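You operate a simulated robot arm through the tools that you are given. There is no shell and no other tool. Be economical: measure what you need, move in short steps, check, and stop when the job is done.

Carry out the task below with a simulated robot arm. There is one attempt and no reset: what you move stays moved.

TASK
Top the tray on the slide as the topping card says.
Fine: two cubes of that kind in the small part; slide the rice under the sesame shaker for the card's shakes; then slide it back.
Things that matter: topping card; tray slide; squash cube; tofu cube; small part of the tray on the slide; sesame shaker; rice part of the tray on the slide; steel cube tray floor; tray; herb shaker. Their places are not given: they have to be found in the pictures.

It is judged by the outcome, as a careful person would: the job done as asked, and still so three seconds after it is handed in. It fails if anything else is knocked over, pushed out of place, dropped, spilled or broken.

THE ROBOT
A 7-joint arm with a two-finger parallel gripper, fixed in place. Base frame: the origin is at the foot of the arm, x ahead of it, y to its left, z up; the work surface is at about z = 0.004. Lengths are in m, angles in rad, forces in N, time in s.
With the tool pointing down near the work surface it reaches from about 0.24 to 0.62 m from the base axis. Its first joint turns from -1.152 to 1.152 rad. Payload 2.6 kg.
Tool frame: the origin (TCP) lies between the finger pads and is the grasp point; the fingertips stand 0.03 m ahead of it; z points along the fingers, y is the line along which they close. The gripper opens to 0.094 m. The fingers are 0.028 m wide and 0.01 m thick; the gripper's body (0.05 by 0.096 m) begins 0.055 m behind the TCP.
Orientation is that of the tool frame in the base frame, as a unit quaternion [w, x, y, z]. With the fingers straight down and closing along the base's y, the tool's x points along the base's -x, its y along +y and its z along -z.

THE INTERFACE
- The arm moves only by the tool step_arm. Its argument "steps" is a list of rows, each a list of 7 numbers: the shift along the base's x, y, z in units of 500 mm (1.0 is 500 mm), then the turn, a rotation vector about the base's x, y, z in units of 60 degrees (1.0 is 60 degrees), then the gripper command, from -1 (fully open) to 1 (shut), values between in proportion. In form: [[dx, dy, dz, wx, wy, wz, jaw], ...]. A call has 1 to 12 rows; each row is the pose to reach, as a shift and turn from the pose commanded when the call began. A call with a number of a shift or a turn outside -1 to 1 is refused whole. A row lasts 0.2 s, in which the tool goes at most 0.05 m and 0.15 rad; a call with a longer step from one row to the next is refused whole, and so is a gripper value outside its range. A pose out of reach is approached as far as the arm can. The call stops where the force on the tool passes 50 N (or 10 N more than at its start, if that is more) or the arm is blocked; 0.2 s more then pass. The fingers move at their own pace (about 0.072 m/s each) and stop on an object; they squeeze with about 25 N. The grip force told is the motor's: it shows also when the fingers shut on nothing. Time passes only in rows, and 0.2 s behind the last, so rows that repeat a pose let the fingers close. It gives the time, the measured TCP pose, the force on the tool (base axes), the opening and the grip force at its end, in the units of the frame above (readings bear some noise).
- Cameras (640 x 400 px; columns grow to the right, rows downward): "scene" is fixed at [0.0237, 0.4226, 0.5697]; the picture's right is [-0.87, -0.49, 0.00], its down [-0.26, 0.46, -0.85] and it looks along [0.42, -0.73, -0.53] (base axes); focal length 298 px, centre (320, 200). "wrist" rides on the gripper at [-0.037, 0, -0.058] in the tool frame; the picture's right is [0.00, -1.00, 0.00], its down [0.97, 0.00, -0.24] and it looks along [0.24, 0.00, 0.97] (tool axes); focal length 218 px, centre (320, 200).
- capture(camera): a new picture of that camera. No time passes.
- point_at(camera, pixels): there is no depth. For up to 12 entries [column, row, z] of the newest picture of that camera ("zoom" is the newest enlarged one), the place [x, y] in the base frame at which the ray of that pixel passes the height z, good to about 0.003 m. No time passes.
- inspect(camera, box): a new picture of the part [left, top, right, bottom] of that camera's present view, enlarged. No time passes.
- job_done(): hands the job in; it is judged then, once.

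Work in short steps. Measure before you move; look again where a grasp or a placing could have gone wrong, and mend it. You have 80 turns and 46 pictures in all, the two below and enlarged ones among them. Open the gripper and draw the arm clear of the work before you hand the job in, unless the task says otherwise; then end with one line.

The tools are called after "Request:" as a command line: name --pt "numbers of a row" for each row, then --argument value for the rest, lists and objects as JSON in quotes. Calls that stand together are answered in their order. step_arm: Moves the arm, as the interface text tells. Its arguments: {"type":"object","properties":{"steps":{"type":"array","items":{"type":"array","items":{"type":"number"}}}},"required":["steps"]} The other tools are called the same way: capture (camera) takes a picture; point_at (camera, pixels) gives the place at which the rays of pixels pass given heights; inspect (camera, box) takes an enlarged picture of a part of a camera's view; job_done () hands the job in.

At the start:

```text
time: 0.0
ee_pos: [0.264, -0.248, 0.362]
tool_rot: [0.001, 0.0, 1.0, 0.0]
wrist_force: [0.3, -0.9, -0.6]
width: 0.0941
finger_force: 0.1
```

scene: 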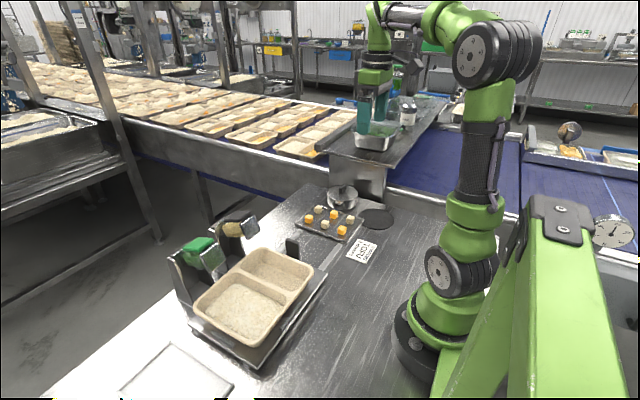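
wrist: 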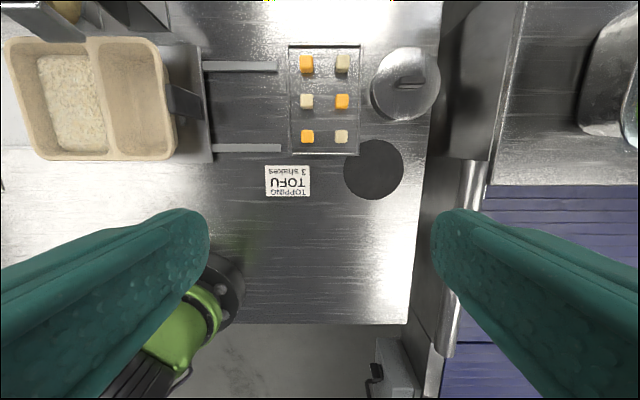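

The wrist picture shows the card near (287,181) reading TOFU, 3 shakes. I enlarge the card with the cubes, and the slide with the shakers.

Request:
inspect --camera "wrist" --box '[240, 30, 450, 210]'

Request:
inspect --camera "scene" --box '[110, 170, 400, 400]'

Request:
inspect --camera "wrist" --box '[0, 0, 290, 180]'

Request:
point_at --camera "wrist" --pixels '[[343, 62, 0.025], [306, 101, 0.025], [341, 136, 0.025], [307, 64, 0.025], [342, 101, 0.025], [307, 136, 0.025], [184, 100, 0.06], [290, 150, 0.01], [360, 48, 0.01], [205, 70, 0.01], [280, 150, 0.01]]'

```text
2.22 times, centred on (345, 120) of wrist
```

zoom: 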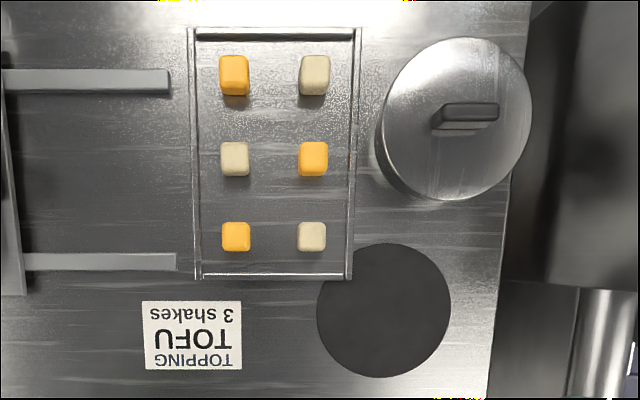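

```text
1.74 times, centred on (255, 285) of scene
```

zoom: 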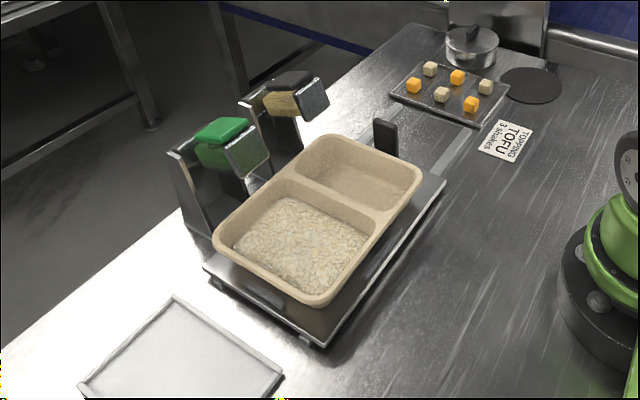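

```text
2.21 times, centred on (145, 90) of wrist
```

zoom: 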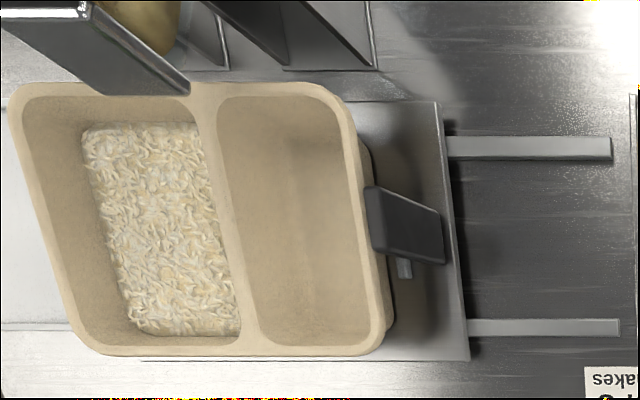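

```text
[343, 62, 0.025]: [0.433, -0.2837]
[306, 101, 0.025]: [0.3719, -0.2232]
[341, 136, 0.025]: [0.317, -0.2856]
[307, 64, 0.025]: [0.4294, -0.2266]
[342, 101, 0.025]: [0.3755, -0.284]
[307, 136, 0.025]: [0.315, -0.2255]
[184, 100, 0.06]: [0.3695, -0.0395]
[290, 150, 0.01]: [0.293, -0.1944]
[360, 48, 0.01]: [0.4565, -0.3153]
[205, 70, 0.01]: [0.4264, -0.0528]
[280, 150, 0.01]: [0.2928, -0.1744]
```

The card says TOFU, 3 shakes. Tofu (pale) cubes are at about (0.433,-0.284), (0.372,-0.223) and (0.317,-0.286). I move the wrist camera over the slide to see the shakers.

Request:
step_arm --pt "0.04 0.08 0.02 0 0 0 -1" --pt "0.08 0.16 0.04 0 0 0 -1" --pt "0.12 0.24 0.06 0 0 0 -1" --pt "0.16 0.32 0.08 0 0 0 -1" --pt "0.2 0.4 0.08 0 0 0 -1" --pt "0.24 0.48 0.08 0 0 0 -1" --pt "0.28 0.54 0.08 0 0 0 -1" --pt "0.28 0.6 0.08 0 0 0 -1"

Request:
capture --camera "wrist"

Request:
capture --camera "scene"

```text
time: 1.8
ee_pos: [0.4037, 0.0505, 0.4014]
tool_rot: [0.001, 0.001, 1.0, 0.0]
wrist_force: [0.4, 0.0, 0.1]
width: 0.0939
finger_force: 0.0
```

```text
40 pictures are left
```

wrist: 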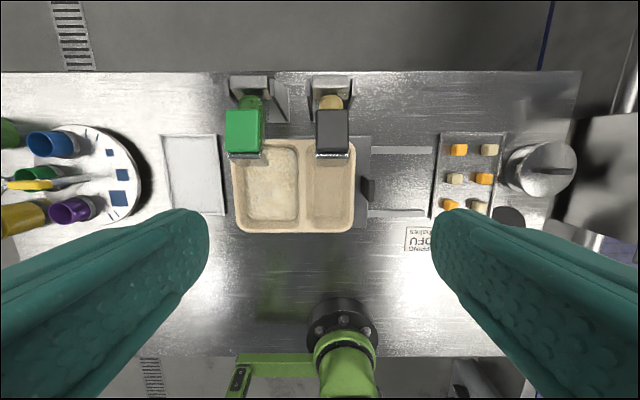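

```text
39 pictures are left
```

scene: 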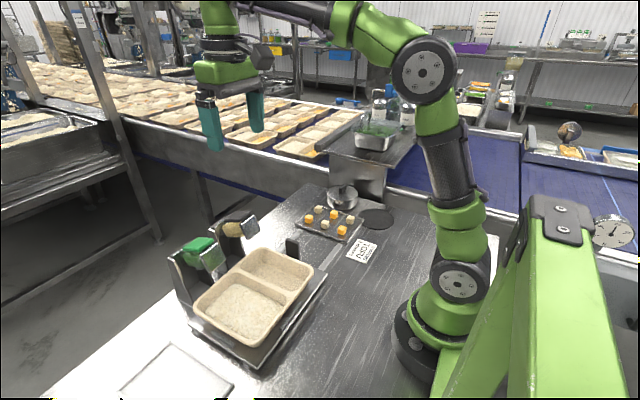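

Request:
inspect --camera "wrist" --box '[210, 65, 390, 245]'

Request:
inspect --camera "scene" --box '[160, 200, 330, 310]'

Request:
point_at --camera "wrist" --pixels '[[333, 130, 0.14], [243, 132, 0.14], [333, 155, 0.12], [232, 231, 0.06], [354, 231, 0.06], [354, 140, 0.06], [302, 190, 0.06], [368, 190, 0.06], [434, 147, 0.008], [369, 150, 0.008], [427, 211, 0.008]]'

```text
2.22 times, centred on (300, 155) of wrist
```

zoom: 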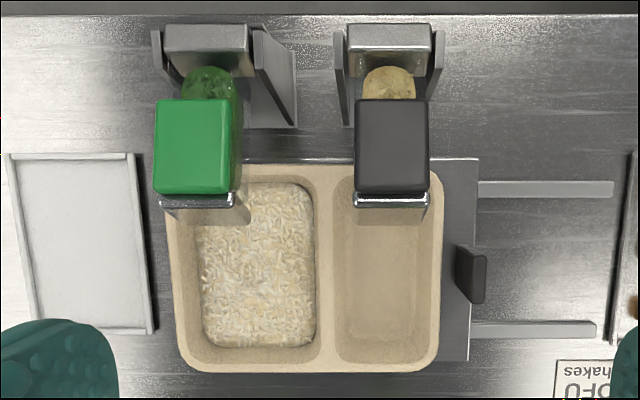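

```text
3.64 times, centred on (245, 255) of scene
```

zoom: 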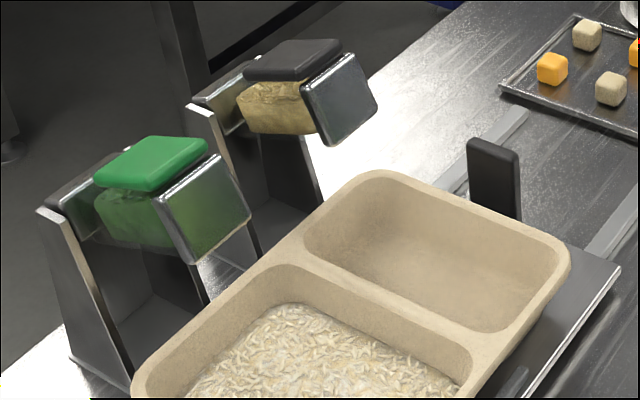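

```text
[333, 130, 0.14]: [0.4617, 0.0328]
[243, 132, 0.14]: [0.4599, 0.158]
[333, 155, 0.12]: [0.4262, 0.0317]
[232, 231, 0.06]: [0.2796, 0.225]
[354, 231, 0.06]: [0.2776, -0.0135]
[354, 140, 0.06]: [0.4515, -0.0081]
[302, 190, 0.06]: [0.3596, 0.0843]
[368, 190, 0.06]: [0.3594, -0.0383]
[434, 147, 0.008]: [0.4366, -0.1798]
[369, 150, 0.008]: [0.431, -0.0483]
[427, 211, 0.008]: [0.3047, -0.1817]
```

The shakers are hinged heads on stands: sesame (tan body, black lid) at about (0.46,0.033) and herb (green) at about (0.46,0.158). The rice now lies under the herb one, and the rails let the slide go toward -y. I do the cubes first, moving above the tofu cube at (0.372,-0.223).

Request:
step_arm --pt "-0.008 -0.068 -0.062 0 0 0 0.3" --pt "-0.016 -0.137 -0.125 0 0 0 0.3" --pt "-0.024 -0.205 -0.187 0 0 0 0.3" --pt "-0.032 -0.273 -0.25 0 0 0 0.3" --pt "-0.04 -0.342 -0.312 0 0 0 0.3" --pt "-0.048 -0.41 -0.375 0 0 0 0.3" --pt "-0.056 -0.478 -0.437 0 0 0 0.3" --pt "-0.064 -0.547 -0.5 0 0 0 0.3" --pt "-0.064 -0.547 -0.5 0 0 0 0.3"

Request:
capture --camera "wrist"

```text
time: 3.8
ee_pos: [0.3712, -0.2186, 0.1513]
tool_rot: [0.0, 0.0, 1.0, 0.0]
wrist_force: [0.3, 1.3, -0.1]
width: 0.0327
finger_force: 0.0
```

```text
36 pictures are left
```

wrist: 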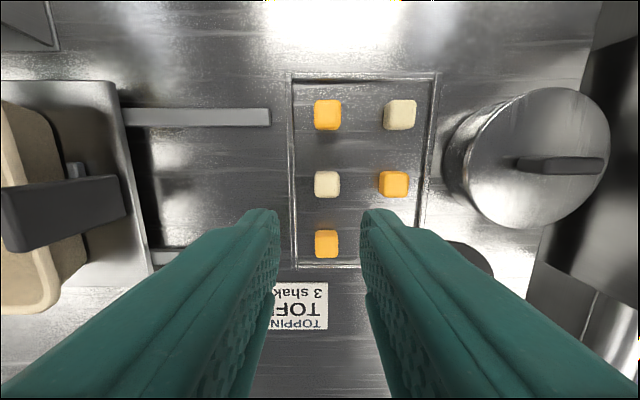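

Request:
point_at --camera "wrist" --pixels '[[327, 184, 0.02], [314, 184, 0.025], [340, 184, 0.025], [327, 171, 0.025], [327, 197, 0.025], [400, 115, 0.025], [292, 184, 0.012], [424, 184, 0.012], [327, 269, 0.012], [327, 80, 0.012], [1, 190, 0.08], [133, 195, 0.06]]'

Request:
inspect --camera "scene" --box '[270, 170, 400, 270]'

```text
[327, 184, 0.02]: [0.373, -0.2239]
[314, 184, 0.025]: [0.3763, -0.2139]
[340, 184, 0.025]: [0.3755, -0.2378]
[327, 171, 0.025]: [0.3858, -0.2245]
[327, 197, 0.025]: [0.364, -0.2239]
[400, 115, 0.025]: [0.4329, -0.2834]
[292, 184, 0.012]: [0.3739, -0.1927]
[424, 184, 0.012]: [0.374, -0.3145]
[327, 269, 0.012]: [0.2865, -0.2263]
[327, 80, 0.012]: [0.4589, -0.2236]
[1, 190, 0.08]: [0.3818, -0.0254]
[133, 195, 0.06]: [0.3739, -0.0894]
```

```text
4.00 times, centred on (335, 220) of scene
```

zoom: 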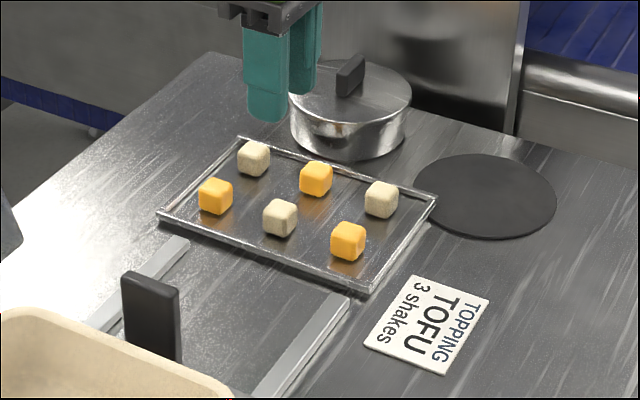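

Cube B is at (0.374,-0.224), about 23 mm wide, with its top near 0.03. I align and descend most of the way, then check the pose.

Request:
step_arm --pt "0.005 -0.011 -0.08 0 0 0 0.28" --pt "0.005 -0.011 -0.15 0 0 0 0.28" --pt "0.005 -0.011 -0.17 0 0 0 0.28" --pt "0.005 -0.011 -0.17 0 0 0 0.28"

Request:
capture --camera "wrist"

```text
time: 4.8
ee_pos: [0.3726, -0.228, 0.0664]
tool_rot: [0.001, 0.0, 1.0, 0.0]
wrist_force: [0.6, 0.4, -0.7]
width: 0.0339
finger_force: 0.1
```

```text
34 pictures are left
```

wrist: 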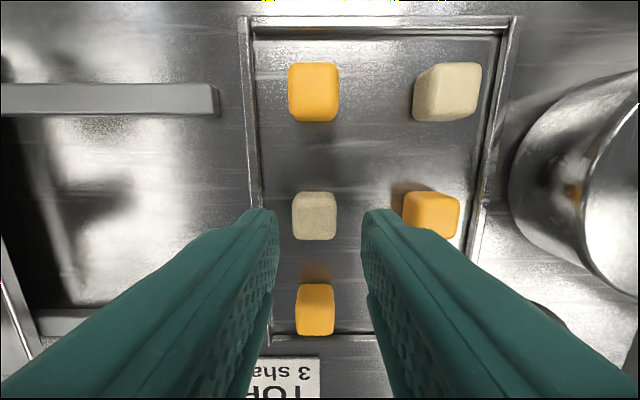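

The cube is about 2–3 mm toward +y from the finger midline and a few mm ahead. I correct, descend to z≈0.041 and close.

Request:
step_arm --pt "0.006 0.004 0 0 0 0 0.28" --pt "0.006 0.004 -0.03 0 0 0 0.28" --pt "0.006 0.004 -0.052 0 0 0 0.28" --pt "0.006 0.004 -0.052 0 0 0 0.28" --pt "0.006 0.004 -0.052 0 0 0 0.7" --pt "0.006 0.004 -0.052 0 0 0 0.7"

```text
time: 6.2
ee_pos: [0.3744, -0.2243, 0.0406]
tool_rot: [0.0, 0.001, 1.0, 0.0]
wrist_force: [-0.1, 0.4, 0.2]
width: 0.0203
finger_force: 24.9
```

Cube held at 20 mm. I lift it and measure tray heights by cross-checking the scene picture.

Request:
step_arm --pt "0.006 0.004 0.04 0 0 0 0.7" --pt "0.0 0.05 0.13 0 0 0 0.7" --pt "-0.02 0.12 0.19 0 0 0 0.7" --pt "-0.04 0.2 0.23 0 0 0 0.7" --pt "-0.05 0.29 0.26 0 0 0 0.7" --pt "-0.06 0.38 0.26 0 0 0 0.7" --pt "-0.07 0.47 0.26 0 0 0 0.7" --pt "-0.08 0.5 0.26 0 0 0 0.7" --pt "-0.08 0.5 0.26 0 0 0 0.7"

Request:
capture --camera "wrist"

Request:
inspect --camera "scene" --box '[160, 160, 340, 280]'

Request:
point_at --camera "scene" --pixels '[[313, 268, 0.05], [313, 268, 0.07], [313, 268, 0.09], [293, 241, 0.08], [293, 241, 0.1]]'

```text
refused: row 2 steps farther than a row can; nothing moved
```

```text
33 pictures are left
```

wrist: 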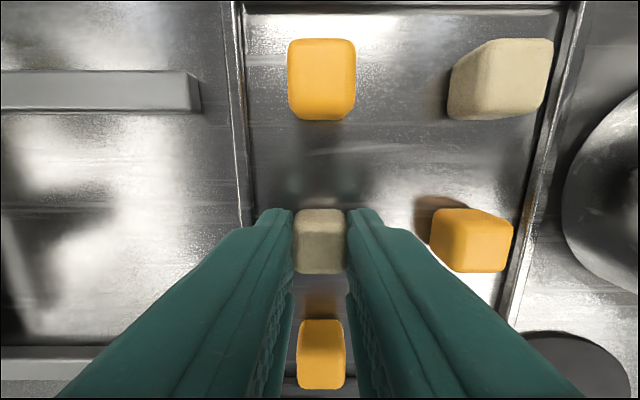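

```text
3.33 times, centred on (250, 220) of scene
```

zoom: 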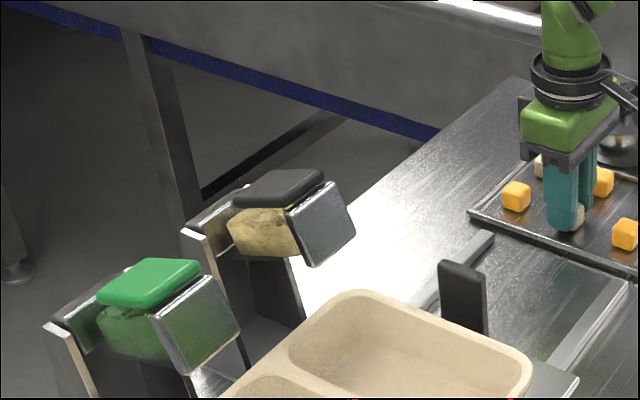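

```text
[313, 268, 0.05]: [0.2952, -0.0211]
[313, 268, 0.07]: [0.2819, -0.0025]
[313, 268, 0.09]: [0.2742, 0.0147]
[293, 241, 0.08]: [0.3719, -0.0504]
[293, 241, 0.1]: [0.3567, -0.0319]
```

The grip looks good, and the tray rim comes out near z≈0.062. I retry the lift and transfer with shorter rows.

Request:
step_arm --pt "0.006 0.0 0.05 0 0 0 0.7" --pt "0.0 0.02 0.14 0 0 0 0.7" --pt "-0.01 0.07 0.22 0 0 0 0.7" --pt "-0.02 0.16 0.25 0 0 0 0.7" --pt "-0.03 0.25 0.26 0 0 0 0.7" --pt "-0.04 0.34 0.26 0 0 0 0.7" --pt "-0.06 0.43 0.26 0 0 0 0.7" --pt "-0.07 0.5 0.26 0 0 0 0.7" --pt "-0.07 0.5 0.26 0 0 0 0.7"

Request:
capture --camera "wrist"

Request:
inspect --camera "scene" --box '[160, 160, 340, 280]'

```text
time: 8.2
ee_pos: [0.3414, 0.0259, 0.1698]
tool_rot: [0.0, 0.0, 1.0, 0.0]
wrist_force: [0.0, -0.6, -0.4]
width: 0.0203
finger_force: 25.4
```

```text
31 pictures are left
```

wrist: 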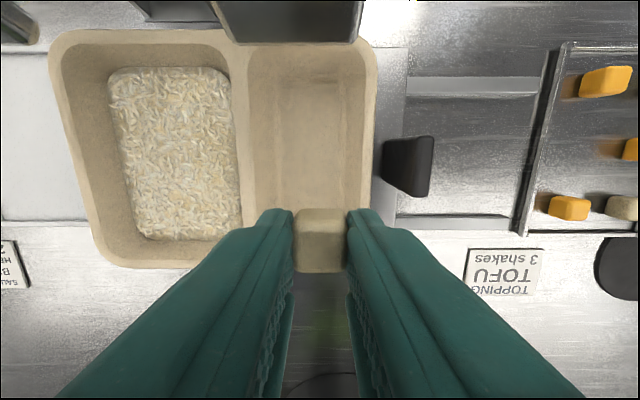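

```text
3.33 times, centred on (250, 220) of scene
```

zoom: 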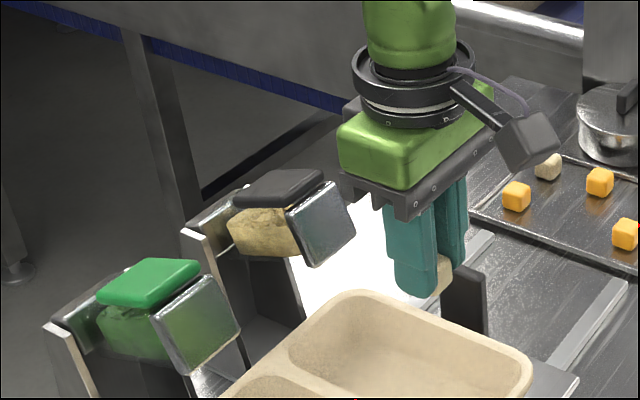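

Request:
point_at --camera "scene" --pixels '[[250, 227, 0.08], [250, 227, 0.1], [250, 227, 0.12], [250, 227, 0.14], [238, 215, 0.12], [238, 215, 0.14], [238, 215, 0.16]]'

Request:
point_at --camera "wrist" --pixels '[[290, 38, 0.1], [290, 38, 0.08], [217, 20, 0.1], [360, 20, 0.1], [376, 50, 0.062], [240, 235, 0.02], [366, 220, 0.062], [245, 60, 0.062], [310, 100, 0.025], [356, 260, 0.14]]'

```text
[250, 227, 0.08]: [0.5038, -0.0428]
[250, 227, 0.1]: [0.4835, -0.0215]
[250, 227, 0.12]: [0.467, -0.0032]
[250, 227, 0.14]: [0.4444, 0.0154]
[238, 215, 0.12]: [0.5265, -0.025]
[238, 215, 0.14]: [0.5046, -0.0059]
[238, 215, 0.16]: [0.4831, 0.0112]
```

```text
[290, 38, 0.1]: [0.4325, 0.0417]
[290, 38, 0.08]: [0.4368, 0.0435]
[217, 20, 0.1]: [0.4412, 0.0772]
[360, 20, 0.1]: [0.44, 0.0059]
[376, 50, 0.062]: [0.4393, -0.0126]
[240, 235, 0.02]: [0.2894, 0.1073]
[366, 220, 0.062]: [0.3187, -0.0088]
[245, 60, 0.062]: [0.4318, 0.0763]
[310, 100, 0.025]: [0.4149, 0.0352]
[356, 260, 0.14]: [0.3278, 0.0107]
```

The shaker head spans roughly z 0.13–0.18 with its front at x≈0.42. I align at (0.345,0.035) in the small part and lower to TCP 0.075.

Request:
step_arm --pt "0.008 0.018 0 0 0 0 0.7" --pt "0.008 0.018 -0.08 0 0 0 0.7" --pt "0.008 0.018 -0.15 0 0 0 0.7" --pt "0.008 0.018 -0.19 0 0 0 0.7" --pt "0.008 0.018 -0.19 0 0 0 0.7"

Request:
capture --camera "wrist"

Request:
inspect --camera "scene" --box '[160, 160, 340, 280]'

```text
time: 9.4
ee_pos: [0.3463, 0.035, 0.0752]
tool_rot: [0.001, 0.0, 1.0, 0.0]
wrist_force: [-0.1, -0.3, 0.6]
width: 0.0203
finger_force: 24.8
```

```text
29 pictures are left
```

wrist: 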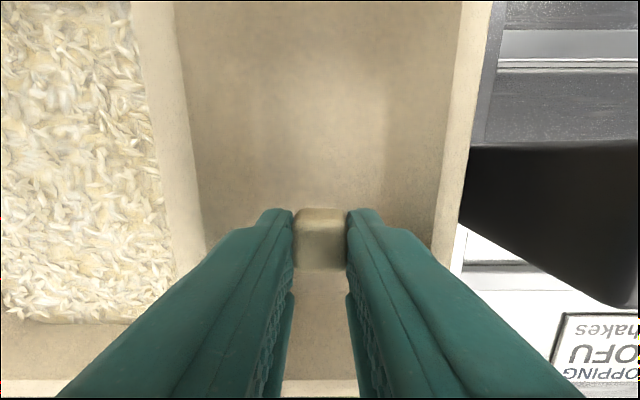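

```text
3.33 times, centred on (250, 220) of scene
```

zoom: 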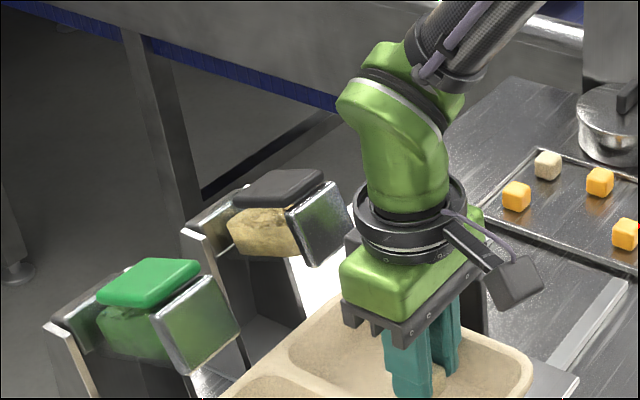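

Request:
step_arm --pt "0 0 -0.008 0 0 0 0.7" --pt "0 0 -0.016 0 0 0 0.7" --pt "0 0 -0.022 0 0 0 0.7" --pt "0 0 -0.022 0 0 0 0.7"

```text
time: 10.4
ee_pos: [0.3452, 0.0348, 0.0661]
tool_rot: [0.0, 0.0, 1.0, 0.0]
wrist_force: [0.0, -0.4, 0.0]
width: 0.0202
finger_force: 24.9
```

Request:
step_arm --pt "0 0 -0.006 0 0 0 0.7" --pt "0 0 -0.006 0 0 0 0.7"

Request:
capture --camera "wrist"

```text
time: 11.0
ee_pos: [0.3462, 0.0337, 0.0626]
tool_rot: [0.001, -0.001, 1.0, 0.0]
wrist_force: [0.6, 0.5, -0.3]
width: 0.0203
finger_force: 25.5
```

```text
27 pictures are left
```

wrist: 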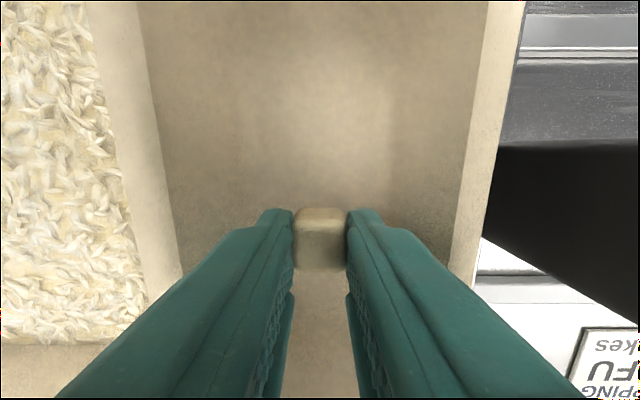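

Request:
step_arm --pt "0 0 -0.006 0 0 0 0.7" --pt "0 0 -0.006 0 0 0 0.7"

Request:
step_arm --pt "0 0 -0.006 0 0 0 0.7" --pt "0 0 -0.006 0 0 0 0.7"

```text
time: 11.6
ee_pos: [0.3456, 0.0346, 0.06]
tool_rot: [0.001, 0.0, 1.0, 0.0]
wrist_force: [0.5, -0.1, 1.3]
width: 0.0206
finger_force: 24.4
```

```text
time: 12.2
ee_pos: [0.3473, 0.0341, 0.0576]
tool_rot: [0.001, 0.0, 1.0, 0.0]
wrist_force: [-5.5, -1.2, 15.1]
width: 0.0203
finger_force: 24.9
```

Contact (15 N) at TCP z≈0.058. I release there and rise.

Request:
step_arm --pt "0 0 0.003 0 0 0 0.7" --pt "0 0 0.003 0 0 0 0.28" --pt "0 0 0.003 0 0 0 0.28" --pt "0 0 0.06 0 0 0 0.28" --pt "0 0 0.14 0 0 0 0.28" --pt "0 0 0.22 0 0 0 0.28" --pt "0 0 0.22 0 0 0 0.28"

Request:
capture --camera "wrist"

```text
time: 13.8
ee_pos: [0.3431, 0.0332, 0.1679]
tool_rot: [0.002, 0.0, 1.0, 0.0]
wrist_force: [-0.5, -0.5, -0.3]
width: 0.034
finger_force: 0.1
```

```text
26 pictures are left
```

wrist: 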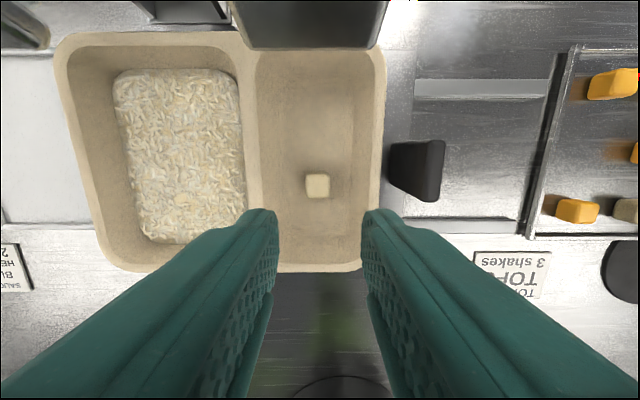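

Cube one is in place. Now above the tofu cube at (0.317,-0.286).

Request:
step_arm --pt "-0.006 -0.08 0 0 0 0 0.28" --pt "-0.012 -0.16 0 0 0 0 0.28" --pt "-0.018 -0.24 0 0 0 0 0.28" --pt "-0.025 -0.32 0 0 0 0 0.28" --pt "-0.03 -0.4 0 0 0 0 0.28" --pt "-0.038 -0.48 0 0 0 0 0.28" --pt "-0.045 -0.56 0 0 0 0 0.28" --pt "-0.05 -0.636 0 0 0 0 0.28" --pt "-0.05 -0.636 -0.08 0 0 0 0.28" --pt "-0.05 -0.636 -0.16 0 0 0 0.28" --pt "-0.05 -0.636 -0.16 0 0 0 0.28"

Request:
capture --camera "wrist"

```text
time: 16.2
ee_pos: [0.3205, -0.2852, 0.0826]
tool_rot: [0.001, 0.001, 1.0, 0.001]
wrist_force: [-1.3, 0.5, -0.8]
width: 0.0339
finger_force: 0.1
```

```text
25 pictures are left
```

wrist: 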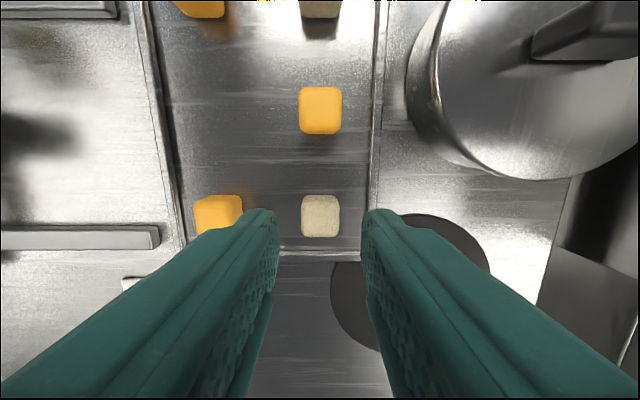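

Request:
point_at --camera "wrist" --pixels '[[320, 217, 0.028], [320, 238, 0.03], [320, 195, 0.03], [415, 90, 0.05], [530, 180, 0.05], [600, 40, 0.08]]'

```text
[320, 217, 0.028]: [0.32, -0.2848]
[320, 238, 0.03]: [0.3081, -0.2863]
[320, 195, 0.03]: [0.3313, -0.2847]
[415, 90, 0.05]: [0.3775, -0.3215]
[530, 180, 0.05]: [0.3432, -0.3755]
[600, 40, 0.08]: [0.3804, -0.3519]
```

The cube is centred between the fingers. I descend, close and lift.

Request:
step_arm --pt "0 0 -0.05 0 0 0 0.28" --pt "0 0 -0.083 0 0 0 0.28" --pt "0 0 -0.083 0 0 0 0.28" --pt "0 0 -0.083 0 0 0 0.7" --pt "0 0 -0.083 0 0 0 0.7" --pt "0 0 -0.04 0 0 0 0.7" --pt "0 0 0.03 0 0 0 0.7" --pt "0 0 0.1 0 0 0 0.7" --pt "0 0 0.17 0 0 0 0.7" --pt "0 0 0.17 0 0 0 0.7"

```text
time: 18.4
ee_pos: [0.3209, -0.2843, 0.1708]
tool_rot: [0.001, 0.0, 1.0, 0.0]
wrist_force: [0.0, 0.6, 0.6]
width: 0.0204
finger_force: 24.9
```

Request:
step_arm --pt "0 0.08 0 0 0 0 0.7" --pt "0 0.16 0 0 0 0 0.7" --pt "0 0.24 0 0 0 0 0.7" --pt "0 0.32 0 0 0 0 0.7" --pt "0 0.4 0 0 0 0 0.7" --pt "0 0.48 0 0 0 0 0.7" --pt "0 0.56 0 0 0 0 0.7" --pt "0 0.638 0 0 0 0 0.7" --pt "0 0.638 -0.07 0 0 0 0.7" --pt "0 0.638 -0.12 0 0 0 0.7" --pt "0 0.638 -0.12 0 0 0 0.7"

Request:
capture --camera "wrist"

```text
time: 20.8
ee_pos: [0.3172, 0.0373, 0.1107]
tool_rot: [0.001, 0.0, 1.0, 0.0]
wrist_force: [-1.1, 0.6, -0.7]
width: 0.0205
finger_force: 24.6
```

```text
24 pictures are left
```

wrist: 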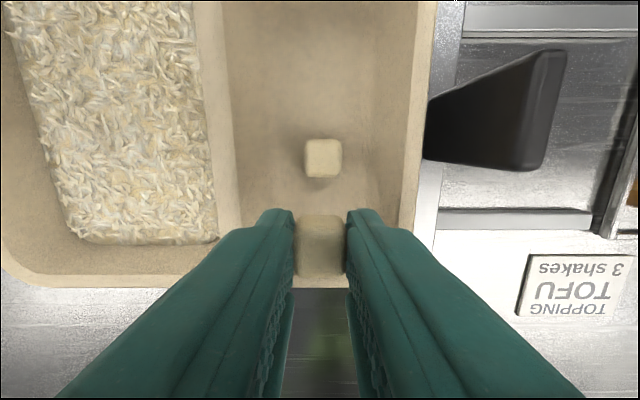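

Request:
point_at --camera "wrist" --pixels '[[322, 157, 0.045], [322, 176, 0.046], [322, 140, 0.046], [120, 288, 0.062], [60, 230, 0.03], [537, 110, 0.1], [537, 110, 0.08]]'

```text
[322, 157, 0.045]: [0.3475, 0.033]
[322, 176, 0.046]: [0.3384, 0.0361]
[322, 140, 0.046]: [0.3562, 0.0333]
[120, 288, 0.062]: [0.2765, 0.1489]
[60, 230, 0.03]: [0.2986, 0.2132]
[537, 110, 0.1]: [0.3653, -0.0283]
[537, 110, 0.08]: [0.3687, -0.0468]
```

Cube one spans x 0.337–0.357, so placing at x≈0.317 leaves about 9 mm of gap. I lower carefully.

Request:
step_arm --pt "0 -0.004 -0.04 0 0 0 0.7" --pt "0 -0.004 -0.08 0 0 0 0.7" --pt "0 -0.004 -0.094 0 0 0 0.7" --pt "0 -0.004 -0.094 0 0 0 0.7"

Request:
step_arm --pt "0 0 -0.005 0 0 0 0.7" --pt "0 0 -0.005 0 0 0 0.7"

```text
time: 21.8
ee_pos: [0.3194, 0.034, 0.0648]
tool_rot: [0.001, 0.0, 1.0, 0.0]
wrist_force: [-0.6, -0.2, 0.3]
width: 0.0204
finger_force: 24.8
```

```text
time: 22.4
ee_pos: [0.3209, 0.0341, 0.062]
tool_rot: [0.001, -0.001, 1.0, 0.0]
wrist_force: [0.0, -0.4, -0.3]
width: 0.0205
finger_force: 24.7
```

Request:
step_arm --pt "0 0 -0.005 0 0 0 0.7" --pt "0 0 -0.005 0 0 0 0.7"

Request:
step_arm --pt "0 0 -0.003 0 0 0 0.7" --pt "0 0 -0.003 0 0 0 0.7"

```text
time: 23.0
ee_pos: [0.322, 0.0339, 0.0592]
tool_rot: [0.002, 0.0, 1.0, -0.001]
wrist_force: [-1.6, -0.1, 8.2]
width: 0.0202
finger_force: 24.9
```

```text
time: 23.6
ee_pos: [0.322, 0.0327, 0.0592]
tool_rot: [0.002, 0.0, 1.0, 0.0]
wrist_force: [-3.3, 0.9, 25.7]
width: 0.0205
finger_force: 25.0
```

Contact made. I release and rise, opening less than before the neighbour could be touched.

Request:
step_arm --pt "0 0 0.005 0 0 0 0.7" --pt "0 0 0.005 0 0 0 0.28" --pt "0 0 0.005 0 0 0 0.28" --pt "0 0 0.06 0 0 0 0.28" --pt "0 0 0.14 0 0 0 0.28" --pt "0 0 0.22 0 0 0 0.28" --pt "0 0 0.22 0 0 0 0.28"

Request:
capture --camera "wrist"

```text
time: 25.2
ee_pos: [0.3188, 0.0345, 0.1658]
tool_rot: [0.0, 0.0, 1.0, -0.001]
wrist_force: [-0.2, 0.1, -0.6]
width: 0.0338
finger_force: 0.1
```

```text
23 pictures are left
```

wrist: 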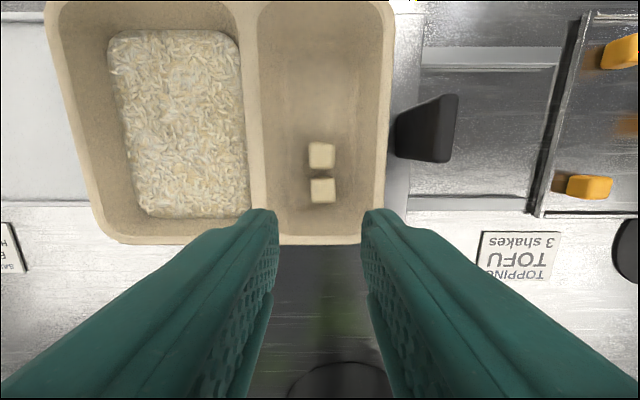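

Both cubes are in the small part. Next I look at the black slide handle near (0.367,-0.042), going above it first in y and then in x.

Request:
step_arm --pt "0 -0.08 0 0 0 0 0" --pt "0 -0.149 0 0 0 0 0" --pt "0.05 -0.149 0 0 0 0 0" --pt "0.096 -0.149 0 0 0 0 0" --pt "0.096 -0.149 0 0 0 0 0"

Request:
capture --camera "wrist"

Request:
capture --camera "scene"

```text
time: 26.4
ee_pos: [0.3681, -0.0416, 0.1674]
tool_rot: [0.001, 0.0, 1.0, 0.0]
wrist_force: [-0.5, 0.1, 0.8]
width: 0.047
finger_force: 0.1
```

```text
22 pictures are left
```

wrist: 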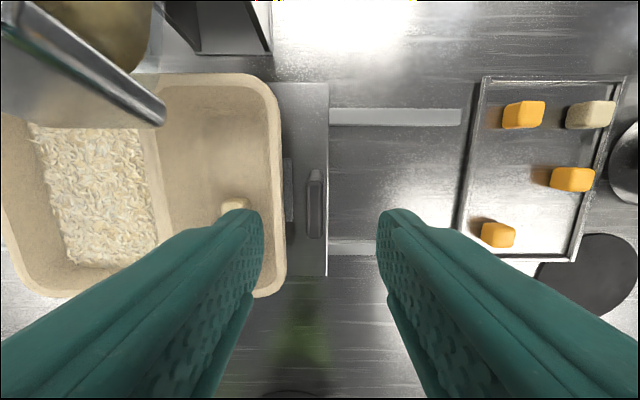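

```text
21 pictures are left
```

scene: 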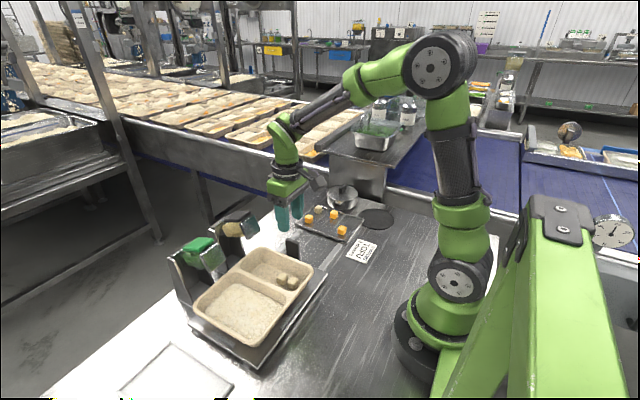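

Request:
point_at --camera "wrist" --pixels '[[317, 180, 0.088], [315, 207, 0.088], [315, 237, 0.088], [286, 180, 0.062], [323, 207, 0.088], [307, 207, 0.088], [75, 90, 0.13], [165, 110, 0.13], [0, 20, 0.19], [165, 120, 0.13], [210, 50, 0.02], [270, 50, 0.004]]'

Request:
inspect --camera "scene" --box '[165, 200, 335, 300]'

```text
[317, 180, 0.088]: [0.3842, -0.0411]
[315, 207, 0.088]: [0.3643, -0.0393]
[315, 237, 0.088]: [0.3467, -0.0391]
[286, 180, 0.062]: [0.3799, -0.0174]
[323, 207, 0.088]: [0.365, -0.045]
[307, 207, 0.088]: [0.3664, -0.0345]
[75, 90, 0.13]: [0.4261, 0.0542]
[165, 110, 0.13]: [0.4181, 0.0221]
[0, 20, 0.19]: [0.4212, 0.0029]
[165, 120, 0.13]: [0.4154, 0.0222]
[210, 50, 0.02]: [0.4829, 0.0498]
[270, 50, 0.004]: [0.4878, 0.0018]
```

```text
3.76 times, centred on (250, 250) of scene
```

zoom: 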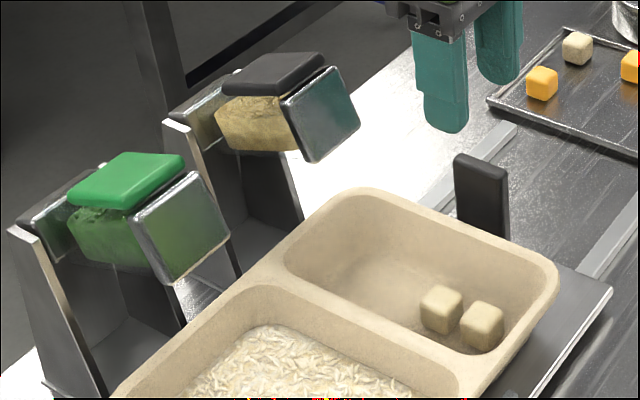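

Handle slab: top near z 0.088, centre (0.365,-0.040), about 10 mm thick in y. I narrow to 30 mm, lower to TCP 0.097 (tips above the tray rim) and grip.

Request:
step_arm --pt "-0.005 0.004 0 0 0 0 0.36" --pt "-0.005 0.004 0 0 0 0 0.36" --pt "-0.005 0.004 -0.07 0 0 0 0.36" --pt "-0.005 0.004 -0.12 0 0 0 0.36" --pt "-0.005 0.004 -0.14 0 0 0 0.36" --pt "-0.005 0.004 -0.14 0 0 0 0.36"

Request:
capture --camera "wrist"

```text
time: 27.8
ee_pos: [0.3652, -0.0391, 0.0967]
tool_rot: [0.001, 0.0, 1.0, 0.0]
wrist_force: [0.2, 0.0, 0.8]
width: 0.0299
finger_force: 0.1
```

```text
19 pictures are left
```

wrist: 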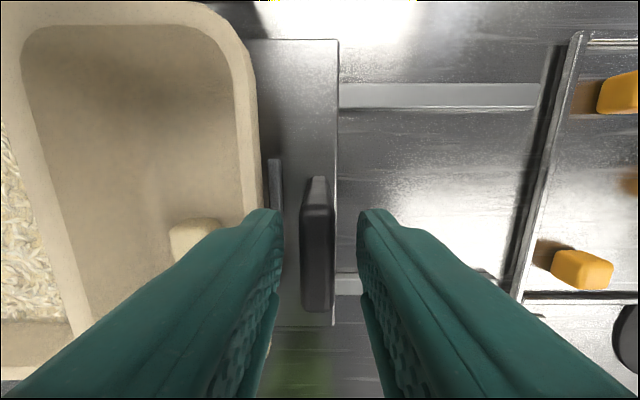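

The handle is between the fingers. I close, then draw it a first 20 mm toward -y.

Request:
step_arm --pt "0 0 0 0 0 0 1" --pt "0 0 0 0 0 0 1" --pt "0 0 0 0 0 0 1" --pt "0 -0.01 0 0 0 0 1" --pt "0 -0.025 0 0 0 0 1" --pt "0 -0.04 0 0 0 0 1" --pt "0 -0.04 0 0 0 0 1"

Request:
capture --camera "wrist"

```text
time: 29.4
ee_pos: [0.3663, -0.0618, 0.0966]
tool_rot: [0.002, 0.0, 1.0, -0.001]
wrist_force: [-6.9, -1.7, 6.9]
width: 0.0118
finger_force: 44.7
```

```text
18 pictures are left
```

wrist: 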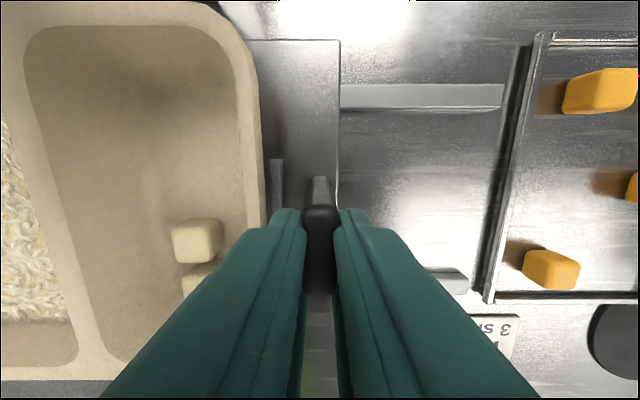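

The slide follows smoothly. I continue slowly toward about 115 mm of travel.

Request:
step_arm --pt "0 -0.02 0 0 0 0 1" --pt "0 -0.04 0 0 0 0 1" --pt "0 -0.06 0 0 0 0 1" --pt "0 -0.08 0 0 0 0 1" --pt "0 -0.1 0 0 0 0 1" --pt "0 -0.12 0 0 0 0 1" --pt "0 -0.14 0 0 0 0 1" --pt "0 -0.16 0 0 0 0 1" --pt "0 -0.175 0 0 0 0 1" --pt "0 -0.185 0 0 0 0 1" --pt "0 -0.185 0 0 0 0 1"

Request:
capture --camera "scene"

Request:
capture --camera "wrist"

```text
time: 31.8
ee_pos: [0.364, -0.1484, 0.0975]
tool_rot: [-0.001, -0.001, 1.0, 0.005]
wrist_force: [-11.7, 29.9, -2.6]
width: 0.0121
finger_force: 45.3
```

```text
17 pictures are left
```

scene: 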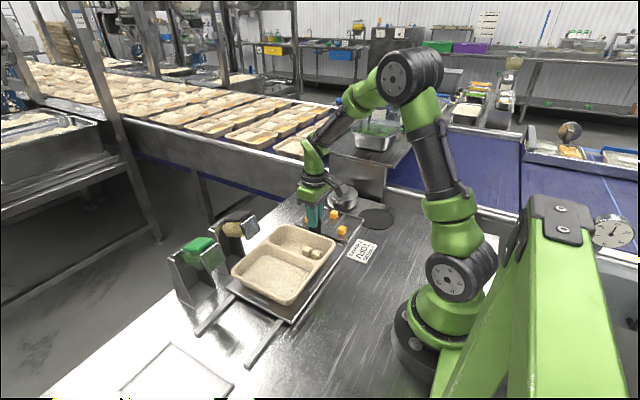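

```text
16 pictures are left
```

wrist: 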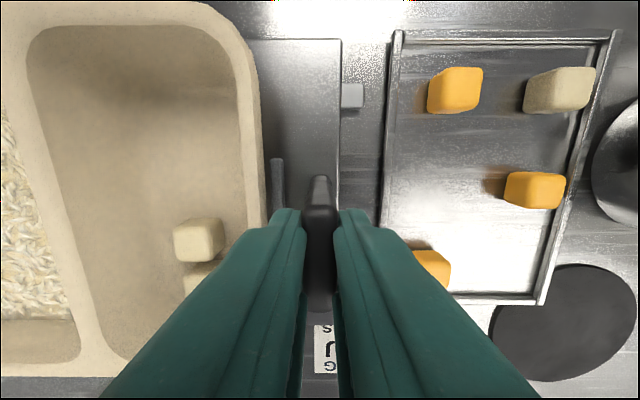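

The +y force of 30 N shows the end stop reached, about 110 mm of travel. I relax the pull, open a little and lift clear, then look at the shaker.

Request:
step_arm --pt "0 0.008 0 0 0 0 1" --pt "0 0.008 0 0 0 0 0.36" --pt "0 0.008 0 0 0 0 0.36" --pt "0 0.008 0.08 0 0 0 0.36" --pt "0 0.008 0.16 0 0 0 0.36" --pt "0 0.008 0.25 0 0 0 0.36" --pt "-0.05 0.08 0.3 0 0 0 0.36" --pt "-0.1 0.15 0.34 0 0 0 0.36" --pt "-0.12 0.22 0.36 0 0 0 0.36" --pt "-0.12 0.3 0.36 0 0 0 0.36" --pt "-0.12 0.3 0.36 0 0 0 0.36"

Request:
capture --camera "wrist"

Request:
inspect --camera "scene" --box '[165, 200, 365, 320]'

```text
refused: row 7 steps farther than a row can; nothing moved
```

```text
15 pictures are left
```

wrist: 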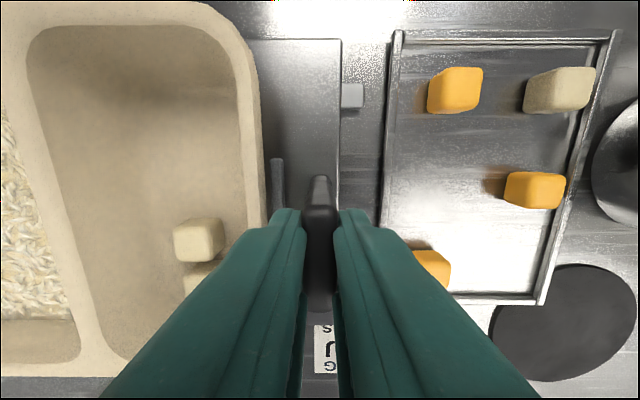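

```text
3.20 times, centred on (265, 260) of scene
```

zoom: 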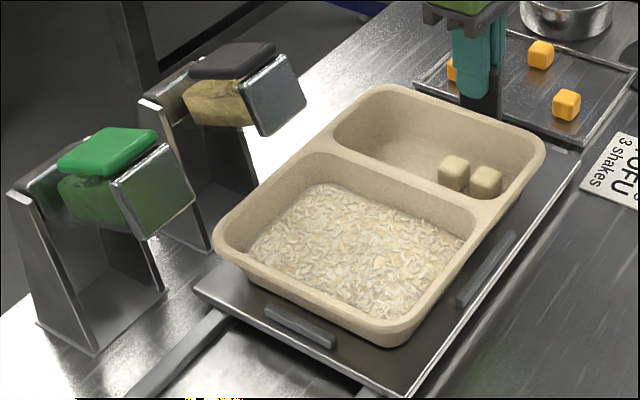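

Request:
step_arm --pt "0 0.008 0 0 0 0 1" --pt "0 0.008 0 0 0 0 0.36" --pt "0 0.008 0 0 0 0 0.36" --pt "0 0.008 0.08 0 0 0 0.36" --pt "0 0.008 0.16 0 0 0 0.36" --pt "0 0.008 0.25 0 0 0 0.36" --pt "-0.04 0.07 0.3 0 0 0 0.36" --pt "-0.08 0.14 0.34 0 0 0 0.36" --pt "-0.1 0.22 0.36 0 0 0 0.36" --pt "-0.1 0.3 0.36 0 0 0 0.36" --pt "-0.1 0.38 0.36 0 0 0 0.36" --pt "-0.1 0.38 0.36 0 0 0 0.36"

Request:
capture --camera "wrist"

```text
time: 34.4
ee_pos: [0.314, 0.0366, 0.2773]
tool_rot: [0.001, -0.001, 1.0, 0.0]
wrist_force: [0.5, -0.9, 0.5]
width: 0.03
finger_force: 0.0
```

```text
13 pictures are left
```

wrist: 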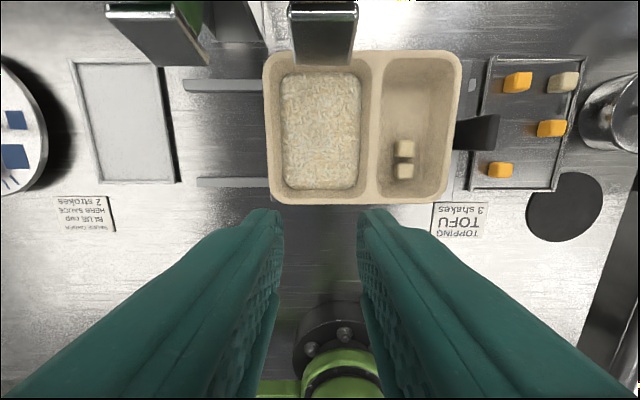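

The rice is centred under the sesame head (plate at cols 290–357). I close the fingers and go above the black lid at about (0.45,0.035), staying well clear.

Request:
step_arm --pt "0.07 -0.003 0 0 0 0 1" --pt "0.14 -0.003 0 0 0 0 1" --pt "0.21 -0.003 0 0 0 0 1" --pt "0.27 -0.003 0 0 0 0 1" --pt "0.27 -0.003 0 0 0 0 1"

Request:
capture --camera "wrist"

Request:
inspect --camera "scene" --box '[160, 150, 330, 270]'

```text
time: 35.6
ee_pos: [0.4534, 0.0395, 0.2767]
tool_rot: [0.001, 0.0, 1.0, 0.0]
wrist_force: [0.1, -1.1, -0.2]
width: 0.0003
finger_force: 25.1
```

```text
12 pictures are left
```

wrist: 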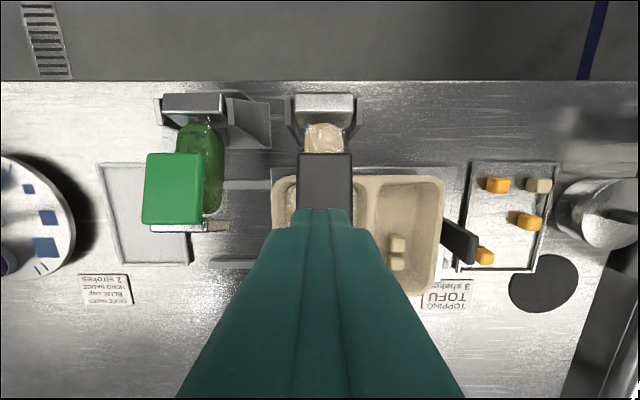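

```text
3.33 times, centred on (245, 210) of scene
```

zoom: 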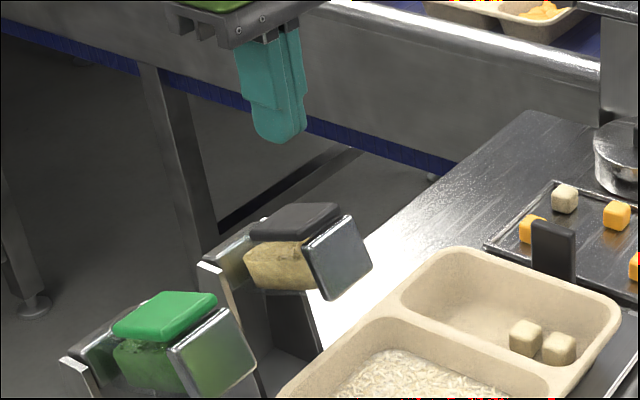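

Request:
point_at --camera "wrist" --pixels '[[325, 153, 0.18], [325, 185, 0.18], [325, 228, 0.18], [298, 185, 0.18], [352, 185, 0.18], [325, 110, 0.12]]'

Request:
point_at --camera "scene" --pixels '[[238, 210, 0.15], [238, 210, 0.17], [238, 210, 0.19], [242, 216, 0.16]]'

```text
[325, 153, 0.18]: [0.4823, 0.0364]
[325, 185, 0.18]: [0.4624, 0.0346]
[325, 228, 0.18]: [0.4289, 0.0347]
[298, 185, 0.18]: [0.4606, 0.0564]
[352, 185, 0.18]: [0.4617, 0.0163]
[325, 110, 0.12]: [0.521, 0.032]
```

```text
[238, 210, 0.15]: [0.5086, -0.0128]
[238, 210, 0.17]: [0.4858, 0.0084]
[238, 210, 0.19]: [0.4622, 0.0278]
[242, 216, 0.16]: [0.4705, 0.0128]
```

Lid top is at about z 0.183, centred at (0.458,0.035). I go down to fingertips just above it at (0.447,0.035).

Request:
step_arm --pt "-0.012 -0.008 0 0 0 0 1" --pt "-0.012 -0.008 -0.06 0 0 0 1" --pt "-0.012 -0.008 -0.1 0 0 0 1" --pt "-0.012 -0.008 -0.11 0 0 0 1" --pt "-0.012 -0.008 -0.11 0 0 0 1"

Request:
inspect --camera "scene" --box '[180, 170, 300, 260]'

```text
time: 36.8
ee_pos: [0.4447, 0.0325, 0.2228]
tool_rot: [0.001, 0.0, 1.0, 0.0]
wrist_force: [-0.4, -0.5, 1.0]
width: 0.0002
finger_force: 25.3
```

```text
4.44 times, centred on (240, 215) of scene
```

zoom: 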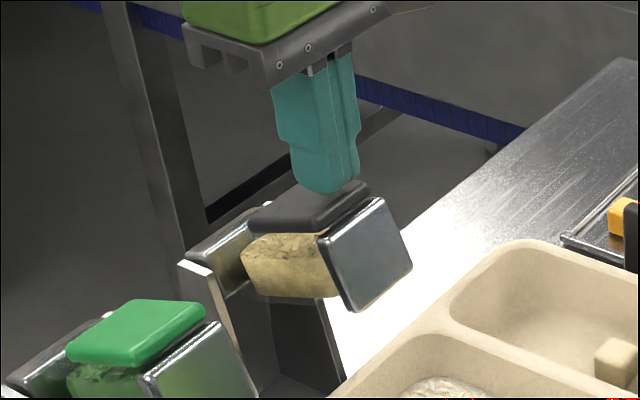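

Fingertips are right above the lid. I press slowly in small rows and read the force.

Request:
step_arm --pt "0 0 -0.006 0 0 0 1" --pt "0 0 -0.012 0 0 0 1" --pt "0 0 -0.018 0 0 0 1"

Request:
step_arm --pt "0 0 -0.005 0 0 0 1" --pt "0 0 -0.01 0 0 0 1"

```text
time: 37.6
ee_pos: [0.4445, 0.033, 0.2127]
tool_rot: [0.001, 0.0, 1.0, 0.0]
wrist_force: [-0.3, 0.3, 1.1]
width: 0.0
finger_force: 24.8
```

```text
time: 38.2
ee_pos: [0.4448, 0.0326, 0.2084]
tool_rot: [0.001, 0.0, 1.0, 0.0]
wrist_force: [0.4, 0.8, 1.5]
width: 0.0001
finger_force: 24.8
```

Request:
step_arm --pt "0 0 -0.006 0 0 0 1" --pt "0 0 -0.012 0 0 0 1"

Request:
inspect --camera "scene" --box '[180, 170, 300, 260]'

```text
time: 38.8
ee_pos: [0.4451, 0.034, 0.2032]
tool_rot: [0.001, 0.0, 1.0, 0.0]
wrist_force: [-0.7, -0.4, 2.3]
width: 0.0002
finger_force: 24.4
```

```text
4.44 times, centred on (240, 215) of scene
```

zoom: 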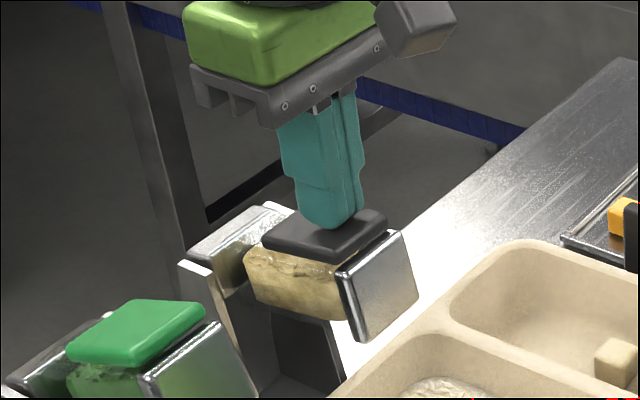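

The head tilts down under a light spring (about 2 N), so pressing is the shake action. I press on to the end of its travel.

Request:
step_arm --pt "0 0 -0.008 0 0 0 1" --pt "0 0 -0.016 0 0 0 1" --pt "0 0 -0.024 0 0 0 1"

Request:
inspect --camera "scene" --box '[180, 170, 330, 290]'

```text
time: 39.6
ee_pos: [0.4455, 0.0317, 0.1913]
tool_rot: [0.001, 0.0, 1.0, 0.0]
wrist_force: [-2.0, -0.5, 2.0]
width: 0.0
finger_force: 24.8
```

```text
3.33 times, centred on (255, 230) of scene
```

zoom: 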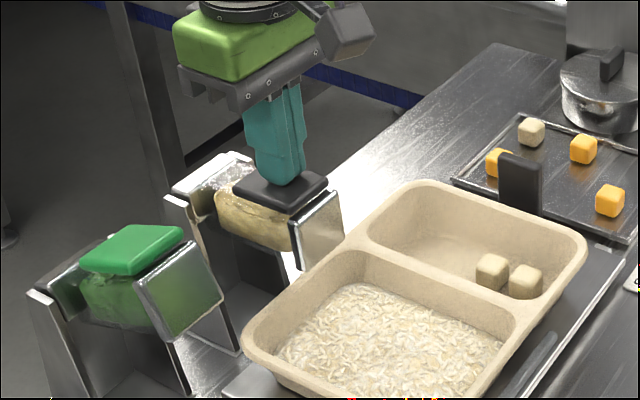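

Request:
step_arm --pt "0 0 -0.008 0 0 0 1" --pt "0 0 -0.016 0 0 0 1"

Request:
step_arm --pt "0 0 -0.006 0 0 0 1" --pt "0 0 -0.012 0 0 0 1"

```text
time: 40.2
ee_pos: [0.4464, 0.0325, 0.1834]
tool_rot: [0.003, 0.0, 1.0, 0.0]
wrist_force: [-2.4, -0.8, 3.3]
width: 0.0001
finger_force: 25.3
```

```text
time: 40.8
ee_pos: [0.4459, 0.0333, 0.1775]
tool_rot: [0.0, 0.0, 1.0, 0.0]
wrist_force: [-2.3, -0.5, 4.3]
width: 0.0001
finger_force: 24.5
```

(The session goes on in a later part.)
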